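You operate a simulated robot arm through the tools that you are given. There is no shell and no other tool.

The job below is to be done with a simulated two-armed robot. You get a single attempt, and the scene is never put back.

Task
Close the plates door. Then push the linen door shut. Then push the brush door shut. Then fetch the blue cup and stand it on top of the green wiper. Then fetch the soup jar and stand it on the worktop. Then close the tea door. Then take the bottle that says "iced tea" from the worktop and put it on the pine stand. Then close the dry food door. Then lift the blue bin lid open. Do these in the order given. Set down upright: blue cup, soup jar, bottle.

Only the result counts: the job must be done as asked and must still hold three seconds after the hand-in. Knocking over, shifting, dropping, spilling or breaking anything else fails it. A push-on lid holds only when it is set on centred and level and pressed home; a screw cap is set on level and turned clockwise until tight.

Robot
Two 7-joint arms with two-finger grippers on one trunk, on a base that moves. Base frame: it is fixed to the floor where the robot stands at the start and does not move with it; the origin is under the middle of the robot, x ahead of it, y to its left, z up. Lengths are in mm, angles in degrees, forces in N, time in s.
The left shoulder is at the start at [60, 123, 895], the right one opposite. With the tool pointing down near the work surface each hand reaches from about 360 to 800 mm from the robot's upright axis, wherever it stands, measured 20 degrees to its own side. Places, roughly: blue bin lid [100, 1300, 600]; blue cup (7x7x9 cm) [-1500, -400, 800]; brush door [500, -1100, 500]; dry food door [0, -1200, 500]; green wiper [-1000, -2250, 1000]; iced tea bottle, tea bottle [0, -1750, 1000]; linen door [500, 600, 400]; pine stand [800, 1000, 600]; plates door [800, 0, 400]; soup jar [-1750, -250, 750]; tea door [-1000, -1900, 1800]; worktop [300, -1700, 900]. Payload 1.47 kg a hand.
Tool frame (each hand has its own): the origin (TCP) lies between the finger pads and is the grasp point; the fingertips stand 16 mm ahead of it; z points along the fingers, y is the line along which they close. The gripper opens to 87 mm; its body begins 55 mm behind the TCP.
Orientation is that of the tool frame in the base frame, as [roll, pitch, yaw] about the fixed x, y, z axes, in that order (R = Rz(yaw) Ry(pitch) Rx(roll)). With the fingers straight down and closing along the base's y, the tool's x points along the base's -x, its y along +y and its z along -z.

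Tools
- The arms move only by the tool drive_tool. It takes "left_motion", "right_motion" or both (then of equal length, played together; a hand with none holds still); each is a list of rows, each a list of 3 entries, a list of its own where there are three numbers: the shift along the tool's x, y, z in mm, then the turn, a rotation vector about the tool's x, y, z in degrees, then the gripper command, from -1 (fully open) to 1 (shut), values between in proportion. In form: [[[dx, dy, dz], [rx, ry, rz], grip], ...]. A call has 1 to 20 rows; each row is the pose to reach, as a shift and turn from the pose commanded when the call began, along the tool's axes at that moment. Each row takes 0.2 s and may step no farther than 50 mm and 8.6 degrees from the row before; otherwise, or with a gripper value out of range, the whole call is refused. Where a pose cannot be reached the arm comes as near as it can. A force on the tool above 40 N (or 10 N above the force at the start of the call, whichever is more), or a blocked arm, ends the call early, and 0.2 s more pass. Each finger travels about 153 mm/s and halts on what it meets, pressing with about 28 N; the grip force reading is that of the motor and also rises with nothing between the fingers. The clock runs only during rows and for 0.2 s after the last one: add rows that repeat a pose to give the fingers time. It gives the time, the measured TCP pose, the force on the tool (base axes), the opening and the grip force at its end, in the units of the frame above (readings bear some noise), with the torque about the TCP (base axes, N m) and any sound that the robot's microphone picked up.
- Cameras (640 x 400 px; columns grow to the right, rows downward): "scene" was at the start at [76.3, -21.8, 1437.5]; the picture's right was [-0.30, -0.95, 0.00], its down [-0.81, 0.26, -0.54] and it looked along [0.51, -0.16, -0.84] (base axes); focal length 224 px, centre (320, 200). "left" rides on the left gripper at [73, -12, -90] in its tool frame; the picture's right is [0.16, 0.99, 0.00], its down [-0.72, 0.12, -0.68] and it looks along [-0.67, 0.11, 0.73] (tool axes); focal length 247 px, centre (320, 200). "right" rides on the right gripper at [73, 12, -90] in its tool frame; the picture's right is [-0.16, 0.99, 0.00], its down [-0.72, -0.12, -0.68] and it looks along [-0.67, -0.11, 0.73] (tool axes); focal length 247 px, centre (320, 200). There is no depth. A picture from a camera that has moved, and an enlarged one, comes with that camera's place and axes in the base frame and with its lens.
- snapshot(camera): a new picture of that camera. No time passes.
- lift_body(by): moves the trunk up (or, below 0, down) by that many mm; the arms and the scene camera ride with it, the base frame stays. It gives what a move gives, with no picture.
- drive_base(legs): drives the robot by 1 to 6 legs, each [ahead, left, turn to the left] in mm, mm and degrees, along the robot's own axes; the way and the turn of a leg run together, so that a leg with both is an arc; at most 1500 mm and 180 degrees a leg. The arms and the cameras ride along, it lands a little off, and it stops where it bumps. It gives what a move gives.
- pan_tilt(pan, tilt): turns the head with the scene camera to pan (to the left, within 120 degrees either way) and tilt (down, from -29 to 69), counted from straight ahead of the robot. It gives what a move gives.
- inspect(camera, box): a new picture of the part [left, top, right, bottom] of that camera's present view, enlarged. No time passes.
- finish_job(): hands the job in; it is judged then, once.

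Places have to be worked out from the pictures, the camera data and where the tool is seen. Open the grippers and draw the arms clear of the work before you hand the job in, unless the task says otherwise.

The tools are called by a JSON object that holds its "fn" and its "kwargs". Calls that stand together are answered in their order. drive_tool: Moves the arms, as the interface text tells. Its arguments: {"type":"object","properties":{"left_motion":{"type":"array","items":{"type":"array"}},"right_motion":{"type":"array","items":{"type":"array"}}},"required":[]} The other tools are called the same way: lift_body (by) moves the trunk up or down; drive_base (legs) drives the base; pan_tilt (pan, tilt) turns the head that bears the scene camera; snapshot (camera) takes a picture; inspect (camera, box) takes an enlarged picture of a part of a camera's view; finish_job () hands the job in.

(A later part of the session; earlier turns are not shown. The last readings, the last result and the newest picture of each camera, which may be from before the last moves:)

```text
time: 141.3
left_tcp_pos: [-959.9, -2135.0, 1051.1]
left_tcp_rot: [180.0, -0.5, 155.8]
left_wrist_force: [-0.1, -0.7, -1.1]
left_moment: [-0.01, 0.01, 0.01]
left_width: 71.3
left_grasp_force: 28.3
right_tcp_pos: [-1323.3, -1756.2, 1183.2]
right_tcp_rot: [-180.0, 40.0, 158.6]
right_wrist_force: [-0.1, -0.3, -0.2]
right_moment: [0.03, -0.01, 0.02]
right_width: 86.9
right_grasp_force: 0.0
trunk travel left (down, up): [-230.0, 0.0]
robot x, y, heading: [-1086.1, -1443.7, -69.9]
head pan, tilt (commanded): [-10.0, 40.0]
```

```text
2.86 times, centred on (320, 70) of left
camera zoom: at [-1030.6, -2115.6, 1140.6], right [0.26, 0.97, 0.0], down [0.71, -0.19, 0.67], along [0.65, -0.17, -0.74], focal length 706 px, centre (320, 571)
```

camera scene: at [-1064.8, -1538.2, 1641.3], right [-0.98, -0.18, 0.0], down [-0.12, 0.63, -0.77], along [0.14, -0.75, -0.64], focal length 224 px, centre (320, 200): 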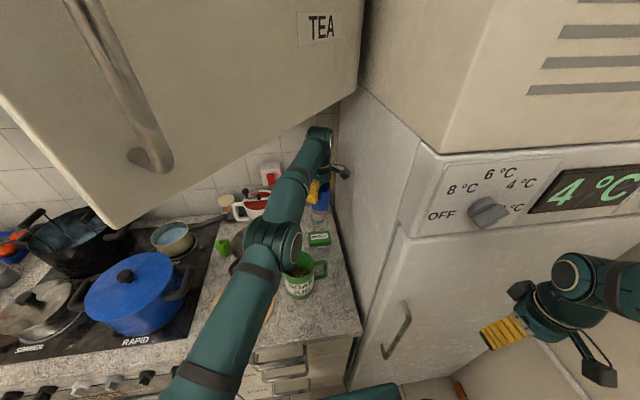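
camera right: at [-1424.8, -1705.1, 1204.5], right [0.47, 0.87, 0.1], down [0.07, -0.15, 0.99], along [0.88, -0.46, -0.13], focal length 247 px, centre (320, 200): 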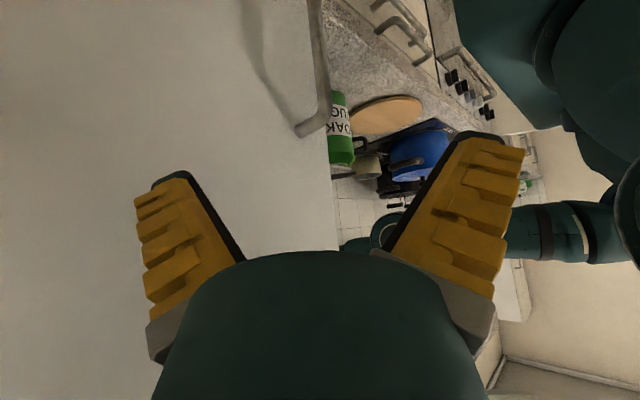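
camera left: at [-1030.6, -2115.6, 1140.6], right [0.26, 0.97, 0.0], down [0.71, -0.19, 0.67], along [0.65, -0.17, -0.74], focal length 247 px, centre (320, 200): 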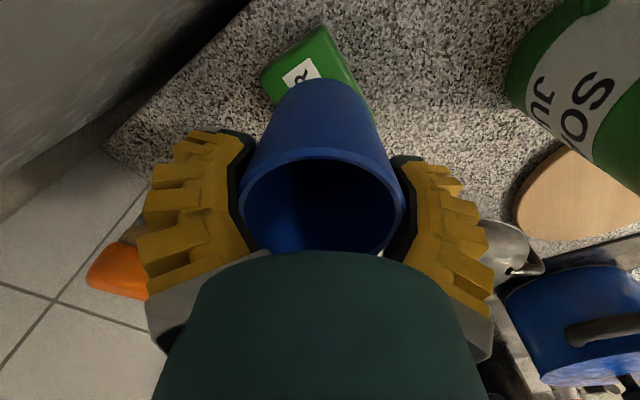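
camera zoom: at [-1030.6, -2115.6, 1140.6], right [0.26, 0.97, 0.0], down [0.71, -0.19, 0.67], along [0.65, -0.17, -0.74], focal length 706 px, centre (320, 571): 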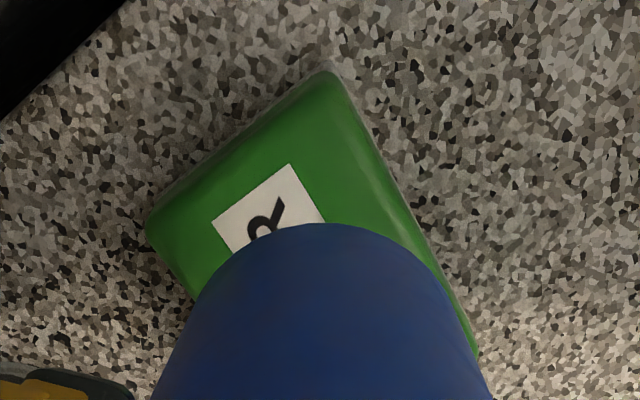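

Comparing both views, the cup should go about 5 mm left and then roughly 50 mm down. I shift and descend most of the way.

{"fn": "drive_tool", "kwargs": {"left_motion": [[[-4.6, 3.2, 8], [0, 0, 0], 1], [[-4.6, 3.2, 18], [0, 0, 0], 1], [[-4.6, 3.2, 28], [0, 0, 0], 1], [[-4.6, 3.2, 35], [0, 0, 0], 1], [[-4.6, 3.2, 35], [0, 0, 0], 1]]}}

{"fn": "inspect", "kwargs": {"camera": "scene", "box": [296, 190, 346, 250]}}

{"fn": "inspect", "kwargs": {"camera": "left", "box": [220, 0, 420, 140]}}

{"fn": "inspect", "kwargs": {"camera": "right", "box": [320, 80, 480, 260]}}

```text
time: 142.5
left_tcp_pos: [-955.7, -2135.8, 1016.1]
left_tcp_rot: [179.9, -0.5, 155.7]
left_wrist_force: [-0.5, 0.8, -1.0]
left_moment: [0.01, 0.0, 0.06]
left_width: 71.4
left_grasp_force: 28.5
left hand out of reach, approached as far as the arm can: row 2
right_tcp_pos: [-1323.5, -1756.4, 1183.3]
right_tcp_rot: [180.0, 40.0, 158.5]
right_wrist_force: [-0.6, -0.6, 0.3]
right_moment: [0.05, 0.0, -0.04]
right_width: 87.0
right_grasp_force: 0.1
trunk travel left (down, up): [-230.0, 0.0]
robot x, y, heading: [-1083.2, -1446.1, -69.5]
head pan, tilt (commanded): [-10.0, 40.0]
```

```text
6.67 times, centred on (321, 220) of scene
camera zoom: at [-1064.8, -1537.9, 1641.4], right [-0.98, -0.18, 0.0], down [-0.12, 0.63, -0.77], along [0.14, -0.75, -0.64], focal length 1495 px, centre (313, 67)
```

zoom: 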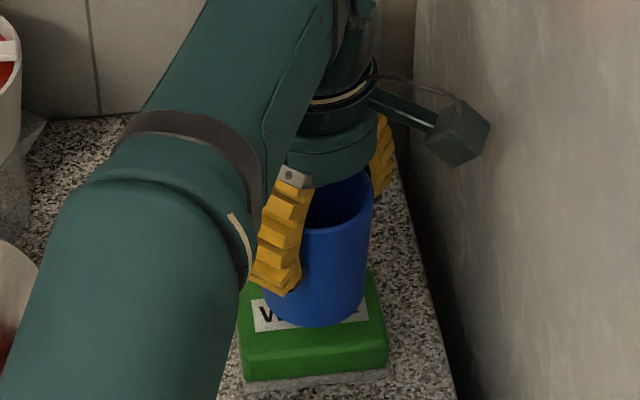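

```text
2.86 times, centred on (320, 70) of left
camera zoom: at [-1025.7, -2115.9, 1105.5], right [0.26, 0.97, 0.0], down [0.71, -0.19, 0.67], along [0.65, -0.18, -0.74], focal length 706 px, centre (320, 571)
```

zoom: 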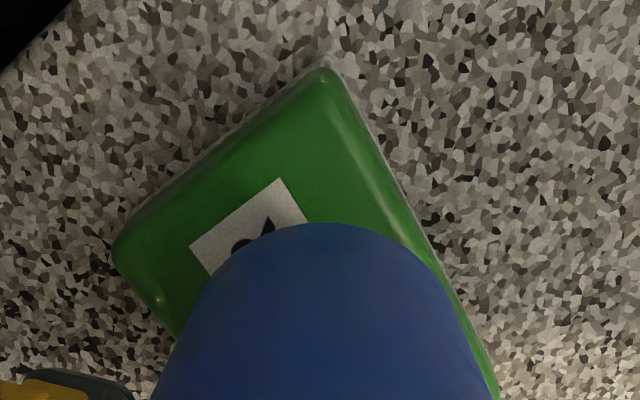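

```text
2.22 times, centred on (400, 170) of right
camera zoom: at [-1424.6, -1705.1, 1204.6], right [0.47, 0.88, 0.1], down [0.07, -0.15, 0.99], along [0.88, -0.46, -0.13], focal length 549 px, centre (142, 267)
```

zoom: 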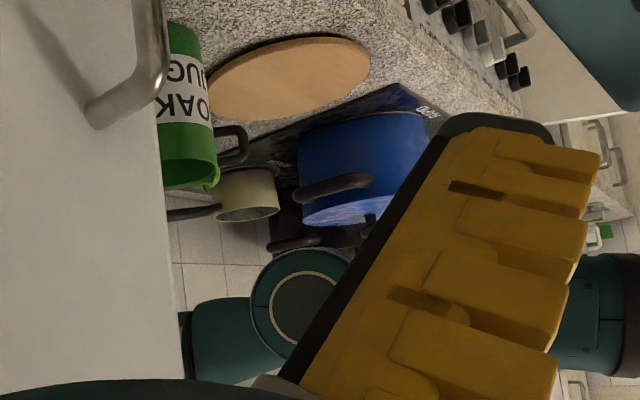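

Alignment looks good (within about 3 mm). I descend slowly in small steps, watching for contact force.

{"fn": "drive_tool", "kwargs": {"left_motion": [[[0, 0, 3], [0, 0, 0], 1], [[0, 0, 6], [0, 0, 0], 1], [[0, 0, 9], [0, 0, 0], 1], [[0, 0, 9], [0, 0, 0], 1]]}}

{"fn": "inspect", "kwargs": {"camera": "scene", "box": [296, 190, 346, 250]}}

```text
time: 143.5
left_tcp_pos: [-954.8, -2134.9, 1005.8]
left_tcp_rot: [-179.8, -0.6, 155.8]
left_wrist_force: [0.1, 0.0, -0.1]
left_moment: [-0.03, -0.01, -0.02]
left_width: 70.9
left_grasp_force: 28.5
right_tcp_pos: [-1325.0, -1757.7, 1182.1]
right_tcp_rot: [-180.0, 39.9, 158.6]
right_wrist_force: [0.5, -0.4, -0.2]
right_moment: [-0.01, -0.02, 0.01]
right_width: 87.0
right_grasp_force: 0.0
trunk travel left (down, up): [-230.0, 0.0]
robot x, y, heading: [-1082.4, -1442.9, -69.5]
head pan, tilt (commanded): [-10.0, 40.0]
```

```text
6.67 times, centred on (321, 220) of scene
camera zoom: at [-1064.8, -1537.9, 1641.4], right [-0.98, -0.18, 0.0], down [-0.12, 0.63, -0.77], along [0.14, -0.75, -0.64], focal length 1495 px, centre (313, 67)
```

zoom: 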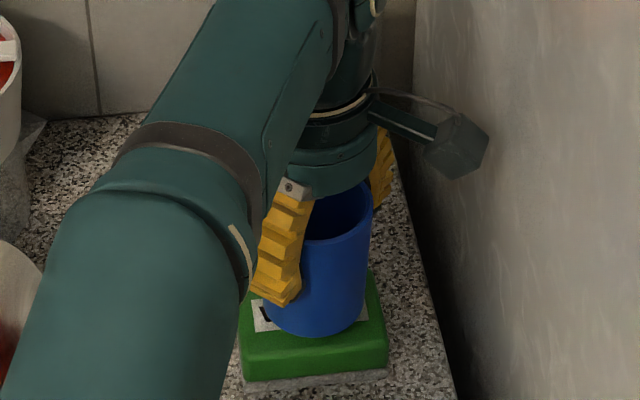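

No contact yet. A few mm more.

{"fn": "drive_tool", "kwargs": {"left_motion": [[[0, 0, 2], [0, 0, 0], 1], [[0, 0, 4], [0, 0, 0], 1], [[0, 0, 4], [0, 0, 0], 1]]}}

{"fn": "drive_tool", "kwargs": {"left_motion": [[[0, 0, 2], [0, 0, 0], 1], [[0, 0, 4], [0, 0, 0], 1], [[0, 0, 4], [0, 0, 0], 1]]}}

{"fn": "inspect", "kwargs": {"camera": "scene", "box": [296, 190, 346, 250]}}

```text
time: 144.3
left_tcp_pos: [-956.3, -2135.1, 1001.5]
left_tcp_rot: [180.0, -0.6, 155.8]
left_wrist_force: [0.1, 0.5, -1.3]
left_moment: [0.02, 0.0, 0.0]
left_width: 71.1
left_grasp_force: 28.3
right_tcp_pos: [-1325.0, -1755.8, 1182.4]
right_tcp_rot: [-179.9, 40.1, 158.6]
right_wrist_force: [-0.7, 0.6, -0.2]
right_moment: [0.03, 0.01, 0.02]
right_width: 87.3
right_grasp_force: 0.1
trunk travel left (down, up): [-230.0, 0.0]
robot x, y, heading: [-1082.4, -1444.8, -69.5]
head pan, tilt (commanded): [-10.0, 40.0]
```

```text
time: 145.1
left_tcp_pos: [-953.8, -2133.7, 997.2]
left_tcp_rot: [180.0, -0.5, 155.6]
left_wrist_force: [1.0, 0.6, 0.0]
left_moment: [-0.03, 0.0, 0.01]
left_width: 70.8
left_grasp_force: 28.2
right_tcp_pos: [-1324.0, -1756.9, 1182.3]
right_tcp_rot: [-180.0, 40.1, 158.6]
right_wrist_force: [0.0, -0.5, -0.3]
right_moment: [-0.03, -0.02, -0.03]
right_width: 87.0
right_grasp_force: 0.1
trunk travel left (down, up): [-230.0, 0.0]
robot x, y, heading: [-1082.8, -1446.3, -69.4]
head pan, tilt (commanded): [-10.0, 40.0]
```

```text
6.67 times, centred on (321, 220) of scene
camera zoom: at [-1064.8, -1537.9, 1641.4], right [-0.98, -0.18, 0.0], down [-0.12, 0.63, -0.77], along [0.14, -0.75, -0.64], focal length 1495 px, centre (313, 67)
```

zoom: 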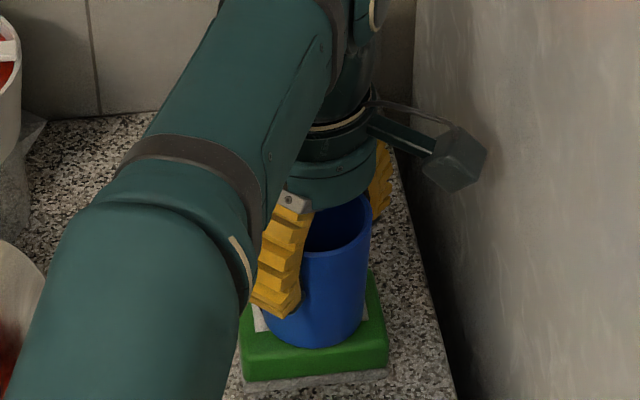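

Still no contact force; the base edge is drawing slightly towards the wiper's front. I shift 8 mm farther back and continue down in small steps.

{"fn": "drive_tool", "kwargs": {"left_motion": [[[-2.8, -2.8, -2], [0, 0, 0], 1], [[-5.6, -5.7, -2], [0, 0, 0], 1], [[-5.6, -5.7, 0], [0, 0, 0], 1], [[-5.6, -5.7, 3], [0, 0, 0], 1], [[-5.6, -5.7, 3], [0, 0, 0], 1]]}}

{"fn": "inspect", "kwargs": {"camera": "scene", "box": [296, 190, 346, 250]}}

{"fn": "inspect", "kwargs": {"camera": "left", "box": [220, 0, 420, 140]}}

```text
time: 146.3
left_tcp_pos: [-952.4, -2137.0, 995.9]
left_tcp_rot: [-179.7, -0.4, 155.7]
left_wrist_force: [-0.2, 1.6, 7.8]
left_moment: [0.04, 0.15, -0.08]
left_width: 71.1
left_grasp_force: 27.7
left hand out of reach, approached as far as the arm can: row 2, 3, 4
right_tcp_pos: [-1324.1, -1755.6, 1182.2]
right_tcp_rot: [180.0, 40.0, 158.6]
right_wrist_force: [0.5, -0.5, -0.1]
right_moment: [0.03, 0.01, 0.0]
right_width: 87.1
right_grasp_force: 0.0
trunk travel left (down, up): [-230.0, 0.0]
robot x, y, heading: [-1087.2, -1445.3, -69.3]
head pan, tilt (commanded): [-10.0, 40.0]
```

```text
6.67 times, centred on (321, 220) of scene
camera zoom: at [-1064.9, -1536.8, 1641.6], right [-0.98, -0.18, 0.0], down [-0.12, 0.63, -0.77], along [0.14, -0.75, -0.64], focal length 1495 px, centre (313, 67)
```

zoom: 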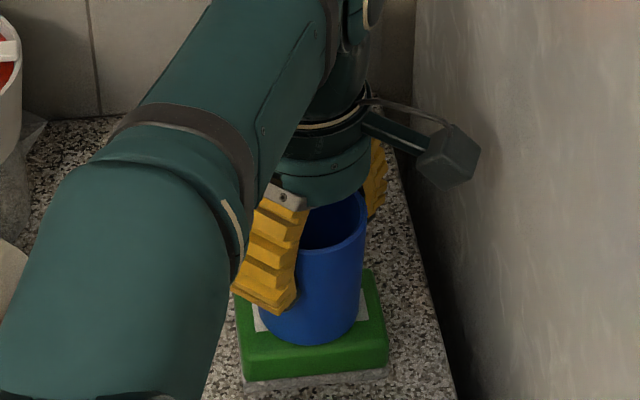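

```text
2.86 times, centred on (320, 70) of left
camera zoom: at [-1022.2, -2117.3, 1086.5], right [0.26, 0.97, 0.0], down [0.71, -0.19, 0.67], along [0.65, -0.18, -0.74], focal length 706 px, centre (320, 571)
```

zoom: 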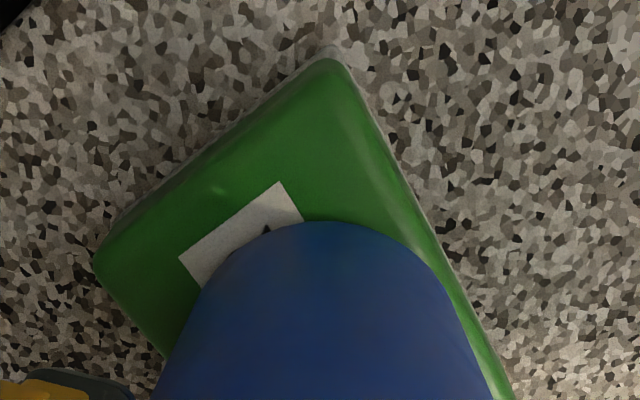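

Contact: 8 N upward at z 996, cup well centred on the wiper. I open the fingers gradually.

{"fn": "drive_tool", "kwargs": {"left_motion": [[[0, 0, 0], [0, 0, 0], -0.6], [[0, 0, 0], [0, 0, 0], -0.68], [[0, 0, 0], [0, 0, 0], -0.76], [[0, 0, 0], [0, 0, 0], -0.84], [[0, 0, 0], [0, 0, 0], -0.92], [[0, 0, 0], [0, 0, 0], -1], [[0, 0, 0], [0, 0, 0], -1], [[0, 0, 0], [0, 0, 0], -1]]}}

{"fn": "inspect", "kwargs": {"camera": "scene", "box": [296, 190, 346, 250]}}

{"fn": "snapshot", "kwargs": {"camera": "left"}}

```text
time: 148.1
left_tcp_pos: [-950.8, -2138.3, 995.7]
left_tcp_rot: [-179.9, -0.5, 155.7]
left_wrist_force: [0.1, -0.3, -0.9]
left_moment: [-0.03, 0.02, -0.04]
left_width: 86.9
left_grasp_force: 0.0
right_tcp_pos: [-1325.5, -1756.9, 1182.2]
right_tcp_rot: [-180.0, 40.0, 158.6]
right_wrist_force: [0.0, 0.0, -0.1]
right_moment: [0.0, -0.01, -0.01]
right_width: 87.3
right_grasp_force: 0.1
trunk travel left (down, up): [-230.0, 0.0]
robot x, y, heading: [-1084.9, -1444.5, -69.6]
head pan, tilt (commanded): [-10.0, 40.0]
```

```text
6.67 times, centred on (321, 220) of scene
camera zoom: at [-1064.8, -1537.9, 1641.4], right [-0.98, -0.18, 0.0], down [-0.12, 0.63, -0.77], along [0.14, -0.75, -0.64], focal length 1495 px, centre (313, 67)
```

zoom: 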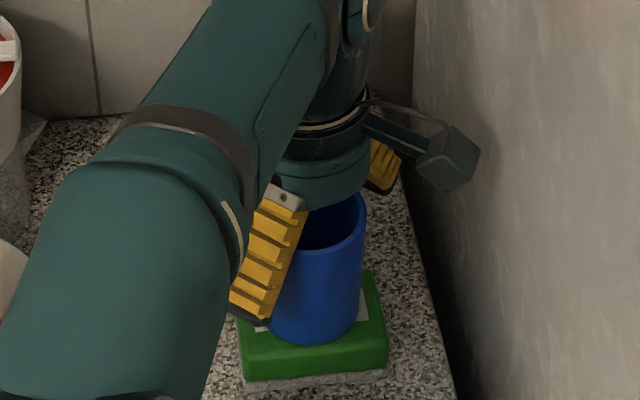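

```text
taken
camera left: at [-1022.0, -2117.9, 1085.0], right [0.26, 0.97, 0.0], down [0.71, -0.19, 0.67], along [0.65, -0.18, -0.74], focal length 247 px, centre (320, 200)
```

left: 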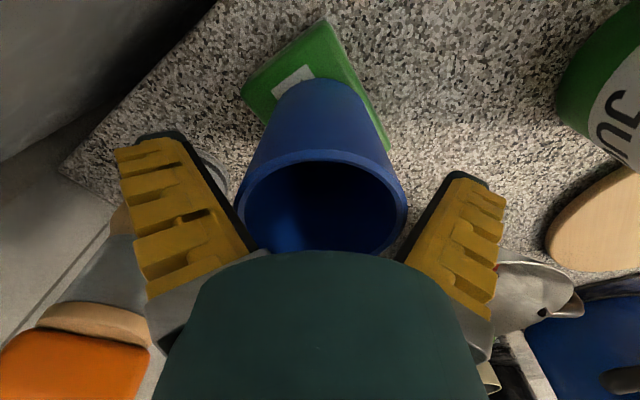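

The cup stands on the wiper. I lift the open hand straight up, slowly at first.

{"fn": "drive_tool", "kwargs": {"left_motion": [[[0, 0, -10], [0, 0, 0], -1], [[0, 0, -20], [0, 0, 0], -1], [[0, 0, -35], [0, 0, 0], -1], [[0, 0, -60], [0, 0, 0], -1], [[0, 0, -90], [0, 0, 0], -1], [[0, 0, -120], [0, 0, 0], -1], [[0, 0, -150], [0, 0, 0], -1]]}}

{"fn": "inspect", "kwargs": {"camera": "scene", "box": [270, 170, 370, 250]}}

{"fn": "snapshot", "kwargs": {"camera": "left"}}

```text
time: 149.7
left_tcp_pos: [-951.7, -2125.5, 1146.7]
left_tcp_rot: [-179.8, -0.5, 155.7]
left_wrist_force: [0.2, -0.4, 0.0]
left_moment: [0.01, 0.0, -0.02]
left_width: 87.1
left_grasp_force: 0.0
left hand out of reach, approached as far as the arm can: row 1, 2, 5, 6, 7
right_tcp_pos: [-1324.4, -1756.2, 1183.3]
right_tcp_rot: [-180.0, 40.0, 158.5]
right_wrist_force: [-0.2, -0.2, -0.1]
right_moment: [-0.03, 0.01, 0.01]
right_width: 87.0
right_grasp_force: 0.0
trunk travel left (down, up): [-230.0, 0.0]
robot x, y, heading: [-1082.6, -1443.9, -69.4]
head pan, tilt (commanded): [-10.0, 40.0]
```

```text
5.00 times, centred on (320, 210) of scene
camera zoom: at [-1064.8, -1536.5, 1641.6], right [-0.98, -0.18, 0.0], down [-0.12, 0.63, -0.77], along [0.14, -0.75, -0.64], focal length 1122 px, centre (320, 150)
```

zoom: 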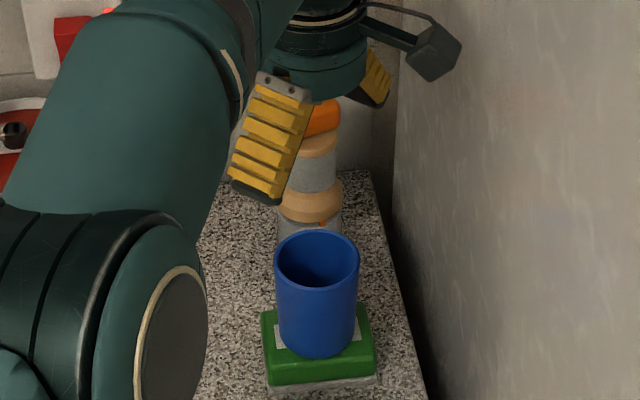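

```text
taken
camera left: at [-1022.2, -2106.5, 1236.3], right [0.26, 0.97, 0.0], down [0.71, -0.19, 0.67], along [0.65, -0.18, -0.74], focal length 247 px, centre (320, 200)
```

left: 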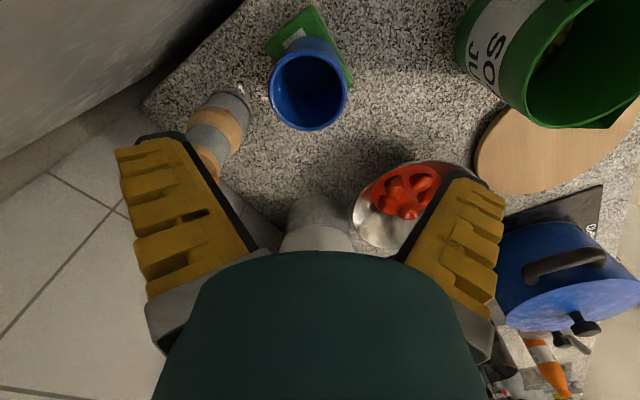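

Cup stands upright on the wiper, neighbours untouched. I retract the left hand the way it came and undo the right wrist tilt.

{"fn": "drive_tool", "kwargs": {"left_motion": [[[0, 0, -10], [0, 0, 0], -1], [[-7.7, 39.4, -15], [0, 0, 0], -1], [[-15.3, 78.7, -15], [0, 0, 0], -1], [[-23, 118, -15], [0, 0, 0], -1], [[-30.6, 157.4, -15], [0, 0, 0], -1], [[-38.3, 196.7, -15], [0, 0, 0], -1], [[-46, 236, -15], [0, 0, 0], -1], [[-53.6, 275.5, -15], [0, 0, 0], -1], [[-61.3, 314.8, -15], [0, 0, 0], -1]], "right_motion": [[[0, 0, 0], [0, 5, 0], -1], [[0, 0, 0], [0, 10, 0], -1], [[0, 0, 0], [0, 15, 0], -1], [[0, 0, 0], [0, 20, 0], -1], [[0, 0, 0], [0, 25, 0], -1], [[0, 0, 0], [0, 30, 0], -1], [[0, 0, 0], [0, 35, 0], -1], [[0, 0, 0], [0, 40, 0], -1], [[0, 0, 0], [0, 40, 0], -1]]}}

{"fn": "drive_tool", "kwargs": {"right_motion": [[[0, 0, 0], [0, 0, 8], -1], [[0, 0, 0], [0, 0, 16], -1], [[0, 0, 0], [0, 0, 24], -1], [[0, 0, 0], [0, 0, 32], -1], [[0, 0, 0], [0, 0, 40], -1], [[0, 0, 0], [0, 0, 48], -1]]}}

{"fn": "snapshot", "kwargs": {"camera": "scene"}}

```text
time: 151.2
left_tcp_pos: [-843.1, -1941.6, 1048.4]
left_tcp_rot: [168.8, -3.9, 154.2]
left_wrist_force: [-0.7, 0.3, 0.6]
left_moment: [0.01, -0.01, 0.02]
left_width: 87.0
left_grasp_force: 0.2
right_tcp_pos: [-1317.3, -1759.9, 1191.4]
right_tcp_rot: [-179.6, 10.7, 158.9]
right_wrist_force: [-0.7, -0.8, -0.4]
right_moment: [-0.02, -0.02, -0.01]
right_width: 87.0
right_grasp_force: 0.1
right hand out of reach, approached as far as the arm can: row 2, 3, 4, 5, 6, 7
trunk travel left (down, up): [-230.0, 0.0]
robot x, y, heading: [-1077.3, -1444.9, -69.2]
head pan, tilt (commanded): [-10.0, 40.0]
stopped in row 7 (left hand): the arm was blocked; the commanded pose is now the measured one
```

```text
time: 152.6
left_tcp_pos: [-846.2, -1943.2, 1050.4]
left_tcp_rot: [169.0, -4.2, 153.6]
left_wrist_force: [-0.4, 0.5, 0.3]
left_moment: [-0.02, -0.04, -0.02]
left_width: 87.1
left_grasp_force: 0.0
right_tcp_pos: [-1316.3, -1761.9, 1192.7]
right_tcp_rot: [172.4, 7.3, 110.1]
right_wrist_force: [0.9, 0.4, -0.1]
right_moment: [0.01, -0.04, 0.01]
right_width: 87.0
right_grasp_force: 0.0
trunk travel left (down, up): [-230.0, 0.0]
robot x, y, heading: [-1085.0, -1444.0, -69.4]
head pan, tilt (commanded): [-10.0, 40.0]
```

```text
taken
camera scene: at [-1047.0, -1532.1, 1640.9], right [-0.98, -0.19, 0.01], down [-0.13, 0.63, -0.77], along [0.13, -0.75, -0.64], focal length 224 px, centre (320, 200)
```

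scene: 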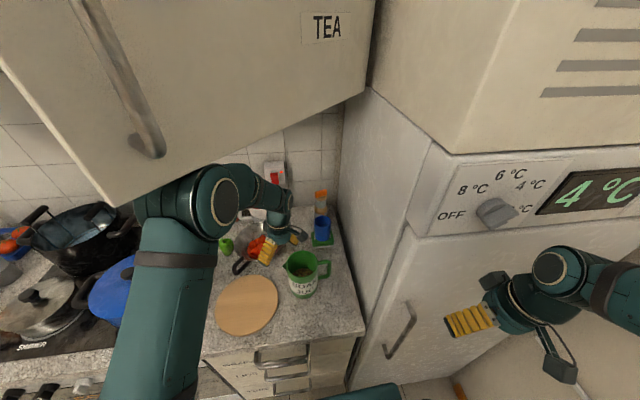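

The left elbow rose under the open tea door and blocked. I look closely at the hand's surroundings before freeing it.

{"fn": "snapshot", "kwargs": {"camera": "left"}}

{"fn": "inspect", "kwargs": {"camera": "scene", "box": [120, 150, 360, 310]}}

{"fn": "inspect", "kwargs": {"camera": "scene", "box": [220, 180, 350, 300]}}

```text
taken
camera left: at [-917.7, -1939.2, 1140.0], right [0.3, 0.93, 0.2], down [0.69, -0.35, 0.64], along [0.66, -0.05, -0.75], focal length 247 px, centre (320, 200)
```

left: 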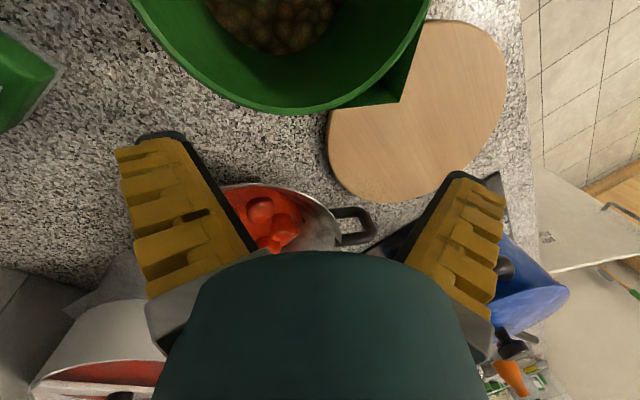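

```text
2.50 times, centred on (240, 230) of scene
camera zoom: at [-1047.0, -1532.1, 1640.9], right [-0.98, -0.19, 0.01], down [-0.13, 0.63, -0.77], along [0.13, -0.75, -0.64], focal length 561 px, centre (520, 125)
```

zoom: 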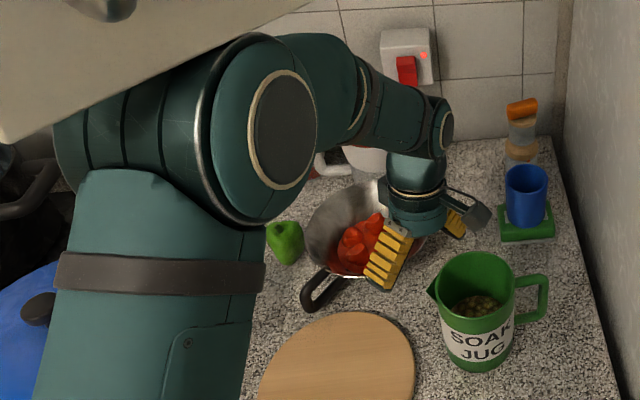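

```text
3.33 times, centred on (285, 240) of scene
camera zoom: at [-1047.0, -1532.1, 1640.9], right [-0.98, -0.19, 0.01], down [-0.13, 0.63, -0.77], along [0.13, -0.75, -0.64], focal length 748 px, centre (437, 67)
```

zoom: 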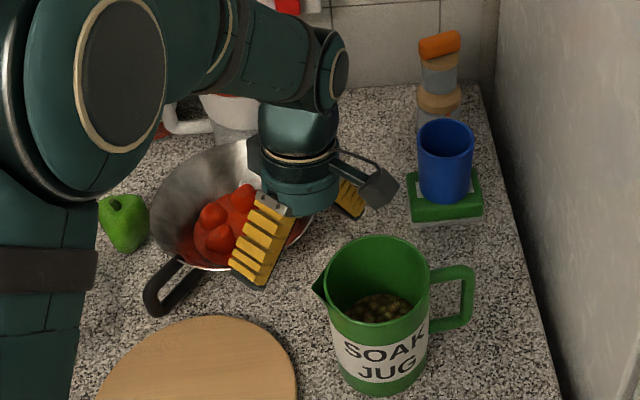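

The jug, bowl and cup are all undisturbed. I reverse: re-extend the hand towards the wiper and up, which straightens the arm and brings the elbow down from the door.

{"fn": "drive_tool", "kwargs": {"left_motion": [[[1.2, -21.3, -18.1], [2.8, -0.9, -0.5], -1], [[2.4, -42.6, -36.2], [5.5, -1.9, -1], -1], [[3.5, -63.9, -54.3], [8.3, -2.8, -1.6], -1], [[4.7, -85.2, -72.4], [11, -3.7, -2.1], -1], [[9, -109.5, -88.3], [11, -3.7, -2.1], -1], [[13.2, -133.7, -104.2], [11, -3.7, -2.1], -1], [[17.5, -158, -120], [11, -3.7, -2.1], -1], [[21.7, -182.2, -135.9], [11, -3.7, -2.1], -1], [[21.7, -182.2, -135.9], [11, -3.7, -2.1], -1]]}}

{"fn": "snapshot", "kwargs": {"camera": "scene"}}

```text
time: 154.6
left_tcp_pos: [-963.0, -2123.6, 1161.6]
left_tcp_rot: [-179.6, 0.4, 155.4]
left_wrist_force: [0.0, 0.0, -0.2]
left_moment: [-0.01, 0.0, 0.03]
left_width: 86.7
left_grasp_force: 0.2
right_tcp_pos: [-1328.6, -1764.9, 1190.4]
right_tcp_rot: [171.9, 7.3, 110.2]
right_wrist_force: [1.4, -0.1, -1.0]
right_moment: [0.0, -0.03, 0.02]
right_width: 87.0
right_grasp_force: 0.0
trunk travel left (down, up): [-230.0, 0.0]
robot x, y, heading: [-1087.6, -1444.2, -69.3]
head pan, tilt (commanded): [-10.0, 40.0]
```

```text
taken
camera scene: at [-1064.3, -1535.7, 1641.6], right [-0.98, -0.19, 0.0], down [-0.12, 0.63, -0.77], along [0.14, -0.75, -0.64], focal length 224 px, centre (320, 200)
```

scene: 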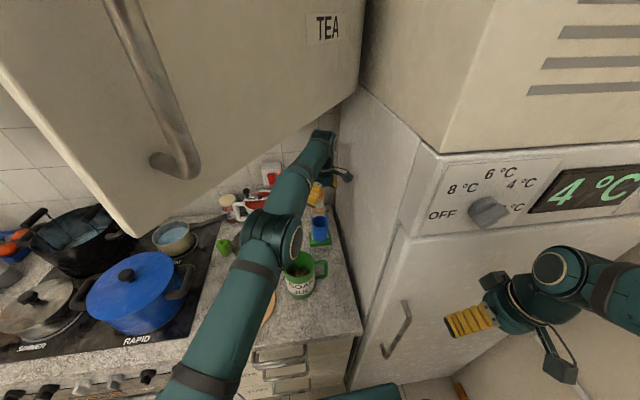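

Freed: the elbow is low again. Instead of retracting the arm under the door I back the base away with the arm extended, then sidestep left and back out.

{"fn": "drive_base", "kwargs": {"legs": [[-150, 0, 0], [0, 335, 0], [-450, 0, 0]]}}

{"fn": "pan_tilt", "kwargs": {"pan": -20, "tilt": 30}}

{"fn": "snapshot", "kwargs": {"camera": "scene"}}

{"fn": "inspect", "kwargs": {"camera": "scene", "box": [240, 120, 400, 220]}}

```text
time: 161.3
left_tcp_pos: [-856.5, -1461.1, 1161.6]
left_tcp_rot: [-179.5, 0.4, 155.7]
left_wrist_force: [0.2, 0.3, -0.1]
left_moment: [-0.02, -0.01, 0.02]
left_width: 87.1
left_grasp_force: 0.1
right_tcp_pos: [-1223.8, -1103.4, 1189.6]
right_tcp_rot: [171.9, 7.3, 110.6]
right_wrist_force: [0.0, 0.3, 0.1]
right_moment: [-0.02, -0.05, 0.01]
right_width: 86.9
right_grasp_force: 0.2
trunk travel left (down, up): [-230.0, 0.0]
robot x, y, heading: [-982.2, -779.3, -68.9]
head pan, tilt (commanded): [-10.0, 40.0]
```

```text
time: 162.0
left_tcp_pos: [-856.7, -1462.3, 1161.5]
left_tcp_rot: [-179.6, 0.5, 155.6]
left_wrist_force: [-1.1, -0.1, 0.4]
left_moment: [0.0, 0.0, -0.01]
left_width: 87.1
left_grasp_force: 0.1
right_tcp_pos: [-1224.3, -1104.5, 1189.1]
right_tcp_rot: [171.7, 7.2, 110.6]
right_wrist_force: [-0.8, 0.4, 0.2]
right_moment: [-0.02, -0.03, 0.0]
right_width: 87.0
right_grasp_force: 0.1
trunk travel left (down, up): [-230.0, 0.0]
robot x, y, heading: [-979.1, -779.7, -69.1]
head pan, tilt (commanded): [-20.0, 30.0]
```

```text
taken
camera scene: at [-975.4, -881.7, 1656.7], right [-1.0, -0.02, 0.0], down [-0.01, 0.5, -0.87], along [0.02, -0.87, -0.5], focal length 224 px, centre (320, 200)
```

scene: 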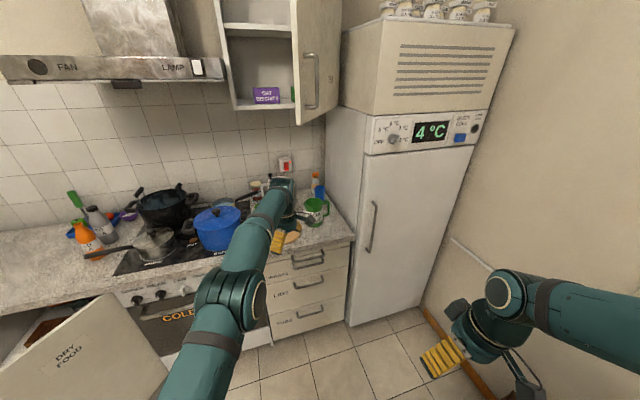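

```text
4.00 times, centred on (320, 170) of scene
camera zoom: at [-975.4, -881.7, 1656.7], right [-1.0, -0.02, 0.0], down [-0.01, 0.5, -0.87], along [0.02, -0.87, -0.5], focal length 897 px, centre (320, 320)
```

zoom: 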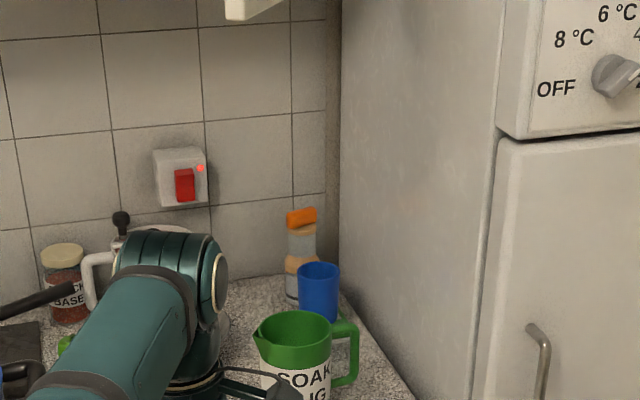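

Cup is still standing. I bring the left hand back to a neutral carry pose (yaw restored) and straighten the right tool to point down, well clear of the door.

{"fn": "drive_tool", "kwargs": {"left_motion": [[[-6.3, 43.3, 0], [0, 0, 5.1], -1], [[-12.6, 86.5, 0], [0, 0, 10.2], -1], [[-18.9, 129.8, 0], [0, 0, 15.3], -1], [[-25.2, 173, 0], [0, 0, 20.4], -1], [[-31.5, 216.3, 0], [0, 0, 25.6], -1], [[-37.9, 259.6, 0], [0, 0, 30.7], -1], [[-44.2, 302.9, 0], [0, 0, 35.8], -1], [[-50.5, 346, 0], [0, 0, 40.9], -1], [[-56.8, 389.4, 0], [0, 0, 46], -1]], "right_motion": [[[-22.7, 0, 0], [0.9, 0.8, 0], -1], [[-45.3, 0, 0], [1.8, 1.6, 0], -1], [[-68, 0, 0], [2.7, 2.4, 0], -1], [[-90.7, 0, 0], [3.6, 3.2, 0], -1], [[-113.3, 0, 0], [4.6, 4, 0], -1], [[-136, 0, 0], [5.5, 4.8, 0], -1], [[-158.7, 0, 0], [6.4, 5.6, 0], -1], [[-181.3, 0, 0], [7.3, 6.4, 0], -1], [[-204, 0, 0], [8.2, 7.2, 0], -1]]}}

{"fn": "drive_base", "kwargs": {"legs": [[0, 190, 0], [0, 0, -91]]}}

{"fn": "pan_tilt", "kwargs": {"pan": 0, "tilt": 40}}

{"fn": "snapshot", "kwargs": {"camera": "scene"}}

```text
time: 164.0
left_tcp_pos: [-640.1, -1128.8, 1159.0]
left_tcp_rot: [-180.0, 0.8, 109.6]
left_wrist_force: [-0.3, -0.1, 0.7]
left_moment: [0.0, -0.01, 0.03]
left_width: 87.0
left_grasp_force: 0.0
right_tcp_pos: [-1153.8, -1292.0, 1216.0]
right_tcp_rot: [-179.9, 0.0, 111.2]
right_wrist_force: [-0.8, -0.3, -0.3]
right_moment: [-0.01, 0.03, 0.01]
right_width: 87.0
right_grasp_force: 0.1
trunk travel left (down, up): [-230.0, 0.0]
robot x, y, heading: [-978.6, -784.8, -68.9]
head pan, tilt (commanded): [-20.0, 30.0]
```

```text
time: 170.1
left_tcp_pos: [-1155.0, -1049.6, 1158.9]
left_tcp_rot: [179.9, 0.7, 19.2]
left_wrist_force: [-0.6, 0.0, 0.7]
left_moment: [-0.02, -0.01, 0.04]
left_width: 87.1
left_grasp_force: 0.0
right_tcp_pos: [-1312.9, -533.9, 1216.2]
right_tcp_rot: [179.9, 0.1, 20.5]
right_wrist_force: [-0.1, 0.5, 0.4]
right_moment: [0.0, -0.01, 0.03]
right_width: 86.9
right_grasp_force: 0.0
trunk travel left (down, up): [-230.0, 0.0]
robot x, y, heading: [-803.9, -710.0, -159.5]
head pan, tilt (commanded): [-20.0, 30.0]
```

```text
time: 171.0
left_tcp_pos: [-1154.3, -1048.3, 1158.5]
left_tcp_rot: [179.9, 0.6, 19.2]
left_wrist_force: [0.1, -0.2, 0.0]
left_moment: [-0.01, 0.04, 0.02]
left_width: 86.9
left_grasp_force: 0.1
right_tcp_pos: [-1312.6, -534.3, 1216.5]
right_tcp_rot: [180.0, 0.0, 20.5]
right_wrist_force: [-0.2, 1.0, 0.1]
right_moment: [0.01, 0.02, -0.03]
right_width: 87.1
right_grasp_force: 0.0
trunk travel left (down, up): [-230.0, 0.0]
robot x, y, heading: [-800.1, -712.2, -159.5]
head pan, tilt (commanded): [0.0, 40.0]
```

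```text
taken
camera scene: at [-891.0, -746.3, 1641.5], right [-0.35, 0.94, 0.0], down [0.6, 0.22, -0.77], along [-0.72, -0.27, -0.64], focal length 224 px, centre (320, 200)
```

scene: 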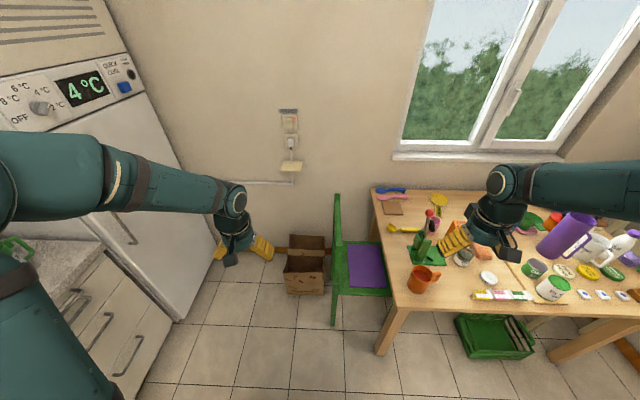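

Now facing the table again. I sidestep right 448 mm and go ahead 131 mm so the soup jar falls under the right hand.

{"fn": "drive_base", "kwargs": {"legs": [[0, -448, -0.5], [131, 0, 0]]}}

{"fn": "pan_tilt", "kwargs": {"pan": 0, "tilt": 50}}

{"fn": "snapshot", "kwargs": {"camera": "scene"}}

{"fn": "snapshot", "kwargs": {"camera": "right"}}

```text
time: 176.4
left_tcp_pos: [-1436.3, -664.8, 1160.6]
left_tcp_rot: [179.9, 0.6, 18.6]
left_wrist_force: [0.0, 0.1, -0.1]
left_moment: [0.01, -0.01, 0.01]
left_width: 87.1
left_grasp_force: 0.1
right_tcp_pos: [-1590.7, -148.1, 1215.9]
right_tcp_rot: [-179.9, -0.1, 20.0]
right_wrist_force: [0.6, 0.4, 0.2]
right_moment: [0.0, -0.04, 0.03]
right_width: 86.8
right_grasp_force: 0.1
trunk travel left (down, up): [-230.0, 0.0]
robot x, y, heading: [-1084.7, -330.5, -160.3]
head pan, tilt (commanded): [0.0, 40.0]
```

```text
time: 177.1
left_tcp_pos: [-1435.0, -664.5, 1160.0]
left_tcp_rot: [180.0, 0.7, 18.7]
left_wrist_force: [0.1, 0.1, -0.1]
left_moment: [-0.04, 0.0, 0.01]
left_width: 87.2
left_grasp_force: 0.1
right_tcp_pos: [-1590.2, -148.5, 1217.0]
right_tcp_rot: [180.0, 0.1, 20.0]
right_wrist_force: [0.0, 0.0, 0.2]
right_moment: [-0.02, 0.02, 0.04]
right_width: 87.0
right_grasp_force: 0.0
trunk travel left (down, up): [-230.0, 0.0]
robot x, y, heading: [-1080.9, -331.8, -160.1]
head pan, tilt (commanded): [0.0, 50.0]
```

```text
taken
camera scene: at [-1162.0, -362.5, 1627.3], right [-0.34, 0.94, 0.0], down [0.72, 0.26, -0.64], along [-0.6, -0.22, -0.77], focal length 224 px, centre (320, 200)
```

scene: 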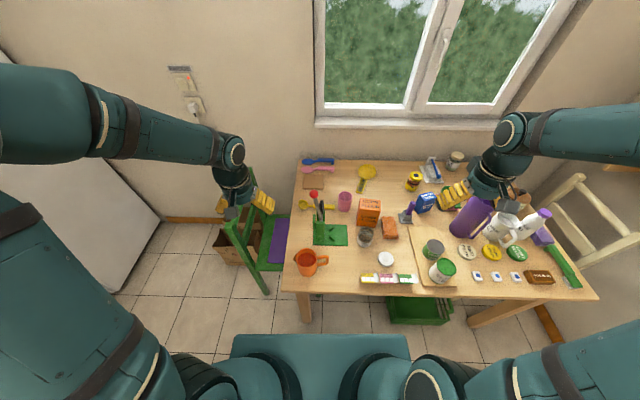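

```text
taken
camera right: at [-1516.5, -135.1, 1306.3], right [0.19, -0.98, 0.0], down [-0.72, -0.14, 0.68], along [-0.67, -0.13, -0.73], focal length 247 px, centre (320, 200)
```

right: 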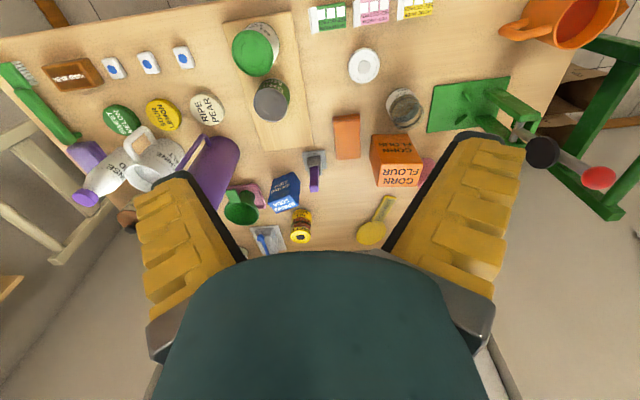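

I zoom on the jar in both views to fix its place and height.

{"fn": "inspect", "kwargs": {"camera": "scene", "box": [330, 190, 410, 270]}}

{"fn": "inspect", "kwargs": {"camera": "right", "box": [320, 40, 480, 200]}}

```text
5.00 times, centred on (370, 230) of scene
camera zoom: at [-1162.0, -362.5, 1627.3], right [-0.34, 0.94, 0.0], down [0.72, 0.26, -0.64], along [-0.6, -0.22, -0.77], focal length 1122 px, centre (70, 50)
```

zoom: 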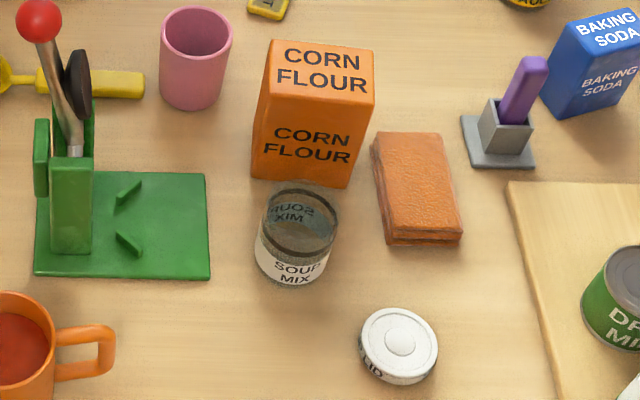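

```text
2.50 times, centred on (400, 120) of right
camera zoom: at [-1516.5, -135.1, 1306.3], right [0.19, -0.98, 0.0], down [-0.72, -0.14, 0.68], along [-0.67, -0.13, -0.73], focal length 617 px, centre (120, 400)
```

zoom: 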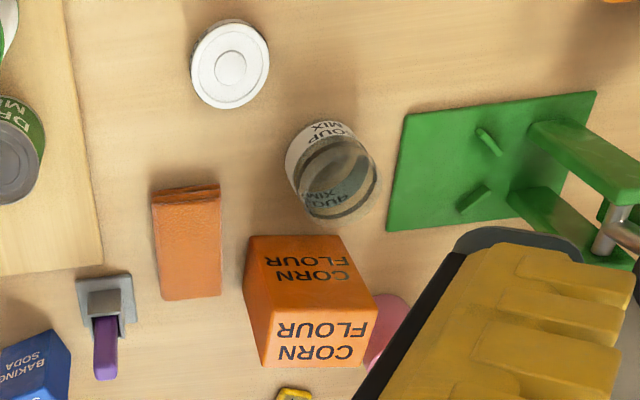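

Jar: rim centre about [-1690, -349], rim z about 826, 63 mm wide; the box is 95 mm behind it, brick and press base are low. I move the right hand above it and down to z 1000.

{"fn": "drive_tool", "kwargs": {"right_motion": [[[-32.5, 30.9, 0], [0, 0, 0], -1], [[-65, 61.7, 0], [0, 0, 0], -1], [[-97.4, 92.6, 0], [0, 0, 0], -1], [[-129.9, 123.4, 0], [0, 0, 0], -1], [[-162.4, 154.3, 0], [0, 0, 0], -1], [[-162.4, 154.3, 45], [0, 0, 0], -1], [[-162.4, 154.3, 90], [0, 0, 0], -1], [[-162.4, 154.3, 135], [0, 0, 0], -1], [[-162.4, 154.3, 180], [0, 0, 0], -1], [[-162.4, 154.3, 217], [0, 0, 0], -1], [[-162.4, 154.3, 217], [0, 0, 0], -1]]}}

{"fn": "snapshot", "kwargs": {"camera": "right"}}

{"fn": "snapshot", "kwargs": {"camera": "scene"}}

```text
time: 179.5
left_tcp_pos: [-1435.3, -665.9, 1159.9]
left_tcp_rot: [179.9, 0.7, 18.8]
left_wrist_force: [-0.7, 0.0, -0.6]
left_moment: [-0.02, 0.01, -0.02]
left_width: 87.2
left_grasp_force: 0.1
right_tcp_pos: [-1689.1, -349.4, 999.1]
right_tcp_rot: [-179.9, 0.1, 19.9]
right_wrist_force: [-0.3, 0.0, -0.2]
right_moment: [0.01, 0.03, -0.05]
right_width: 86.8
right_grasp_force: 0.1
trunk travel left (down, up): [-230.0, 0.0]
robot x, y, heading: [-1080.6, -331.7, -160.3]
head pan, tilt (commanded): [0.0, 50.0]
```

```text
taken
camera right: at [-1616.0, -335.5, 1089.6], right [0.19, -0.98, 0.0], down [-0.72, -0.14, 0.68], along [-0.67, -0.13, -0.73], focal length 247 px, centre (320, 200)
```

right: 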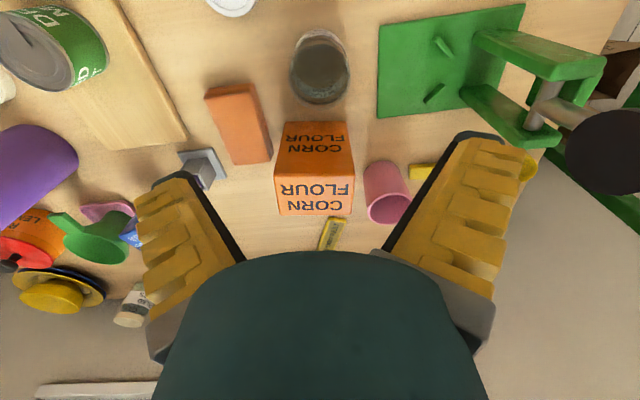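

```text
taken
camera scene: at [-1161.8, -362.5, 1627.3], right [-0.34, 0.94, 0.0], down [0.72, 0.26, -0.64], along [-0.6, -0.22, -0.77], focal length 224 px, centre (320, 200)
```

scene: 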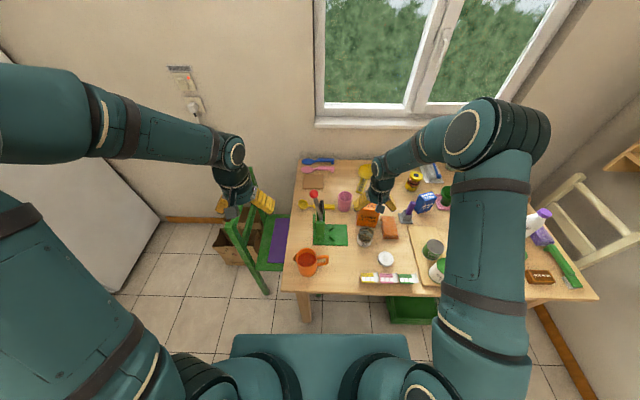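

The jar lies right under the hand. I refine with a zoom before descending.

{"fn": "inspect", "kwargs": {"camera": "right", "box": [260, 10, 390, 120]}}

```text
3.64 times, centred on (325, 65) of right
camera zoom: at [-1616.0, -335.5, 1089.6], right [0.19, -0.98, 0.0], down [-0.72, -0.14, 0.68], along [-0.67, -0.13, -0.73], focal length 898 px, centre (302, 691)
```

zoom: 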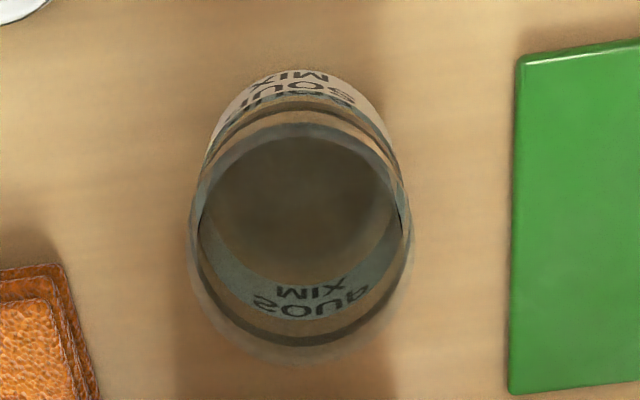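

Rim centre refined to [-1693, -350], z about 821. I descend to z 797 and close the fingers gently around it.

{"fn": "drive_tool", "kwargs": {"right_motion": [[[-4, -0.8, 40], [0, 0, 0], -1], [[-4, -0.8, 80], [0, 0, 0], -1], [[-4, -0.8, 120], [0, 0, 0], -1], [[-4, -0.8, 155], [0, 0, 0], -1], [[-4, -0.8, 185], [0, 0, 0], -1], [[-4, -0.8, 202], [0, 0, 0], -1], [[-4, -0.8, 202], [0, 0, 0], -1]]}}

{"fn": "snapshot", "kwargs": {"camera": "right"}}

```text
time: 181.1
left_tcp_pos: [-1434.9, -664.9, 1160.0]
left_tcp_rot: [179.9, 0.7, 18.7]
left_wrist_force: [0.4, 0.4, 0.8]
left_moment: [-0.02, 0.01, 0.03]
left_width: 87.1
left_grasp_force: 0.0
right_tcp_pos: [-1695.6, -350.7, 798.4]
right_tcp_rot: [179.9, 0.1, 19.9]
right_wrist_force: [0.6, 0.2, -0.5]
right_moment: [-0.03, -0.01, 0.01]
right_width: 87.1
right_grasp_force: 0.2
trunk travel left (down, up): [-230.0, 0.0]
robot x, y, heading: [-1080.0, -328.8, -160.0]
head pan, tilt (commanded): [0.0, 50.0]
```

```text
taken
camera right: at [-1621.8, -337.1, 887.9], right [0.19, -0.98, 0.0], down [-0.72, -0.14, 0.68], along [-0.67, -0.13, -0.73], focal length 247 px, centre (320, 200)
```

right: 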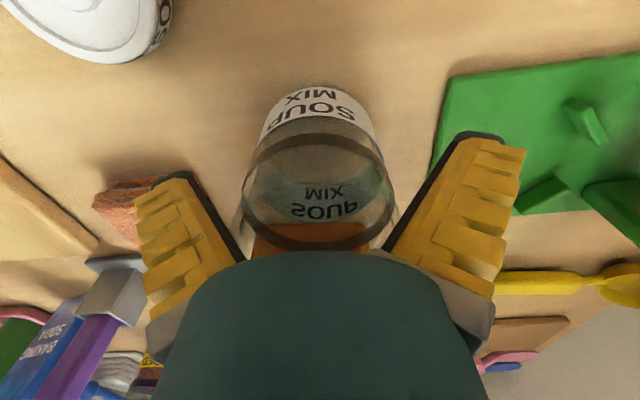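

Jar is between the open fingers, no contact. I close and hold.

{"fn": "drive_tool", "kwargs": {"right_motion": [[[0, 0, 0], [0, 0, 0], -0.7], [[0, 0, 0], [0, 0, 0], -0.4], [[0, 0, 0], [0, 0, 0], 0.2], [[0, 0, 0], [0, 0, 0], 1], [[0, 0, 0], [0, 0, 0], 1], [[0, 0, 0], [0, 0, 0], 1]]}}

{"fn": "drive_tool", "kwargs": {"right_motion": [[[0, 0, -8], [0, 0, 0], 1], [[0, 0, -25], [0, 0, 0], 1], [[0, 0, -50], [0, 0, 0], 1], [[0, 0, -85], [0, 0, 0], 1], [[0, 0, -125], [0, 0, 0], 1], [[0, 0, -165], [0, 0, 0], 1], [[0, 0, -205], [0, 0, 0], 1], [[0, 0, -245], [0, 0, 0], 1], [[0, 0, -285], [0, 0, 0], 1], [[0, 0, -320], [0, 0, 0], 1], [[0, 0, -320], [0, 0, 0], 1]]}}

{"fn": "snapshot", "kwargs": {"camera": "right"}}

{"fn": "snapshot", "kwargs": {"camera": "scene"}}

```text
time: 182.5
left_tcp_pos: [-1435.1, -664.4, 1160.9]
left_tcp_rot: [179.9, 0.8, 18.7]
left_wrist_force: [-0.1, 0.4, -0.6]
left_moment: [-0.02, 0.02, 0.01]
left_width: 86.9
left_grasp_force: 0.1
right_tcp_pos: [-1694.9, -350.3, 798.6]
right_tcp_rot: [180.0, 0.2, 20.0]
right_wrist_force: [0.9, 0.0, 2.5]
right_moment: [-0.04, 0.07, -0.03]
right_width: 66.2
right_grasp_force: 28.1
trunk travel left (down, up): [-230.0, 0.0]
robot x, y, heading: [-1082.9, -333.9, -160.5]
head pan, tilt (commanded): [0.0, 50.0]
```

```text
time: 184.9
left_tcp_pos: [-1436.5, -665.3, 1160.7]
left_tcp_rot: [180.0, 0.8, 18.7]
left_wrist_force: [-1.0, -0.4, -0.5]
left_moment: [0.02, -0.02, -0.03]
left_width: 87.3
left_grasp_force: 0.0
right_tcp_pos: [-1693.9, -348.8, 1120.3]
right_tcp_rot: [-179.8, 0.1, 19.9]
right_wrist_force: [0.5, 0.3, -2.1]
right_moment: [0.03, -0.02, -0.03]
right_width: 65.9
right_grasp_force: 28.0
trunk travel left (down, up): [-230.0, 0.0]
robot x, y, heading: [-1079.4, -329.2, -160.1]
head pan, tilt (commanded): [0.0, 50.0]
```

```text
taken
camera right: at [-1621.0, -336.1, 1208.9], right [0.19, -0.98, 0.0], down [-0.72, -0.14, 0.68], along [-0.67, -0.13, -0.73], focal length 247 px, centre (320, 200)
```

right: 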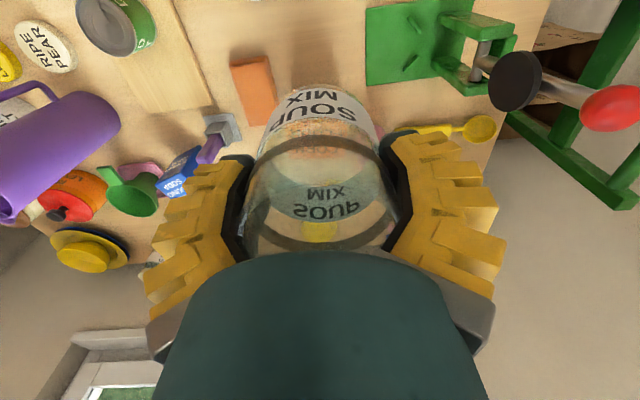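

```text
taken
camera scene: at [-1163.1, -362.8, 1627.2], right [-0.34, 0.94, 0.0], down [0.72, 0.26, -0.64], along [-0.6, -0.22, -0.77], focal length 224 px, centre (320, 200)
```

scene: 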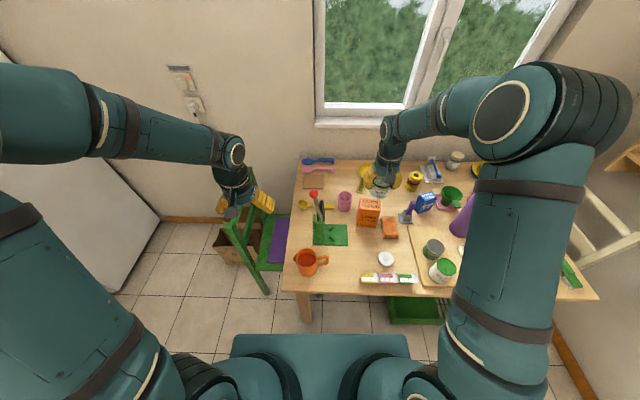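

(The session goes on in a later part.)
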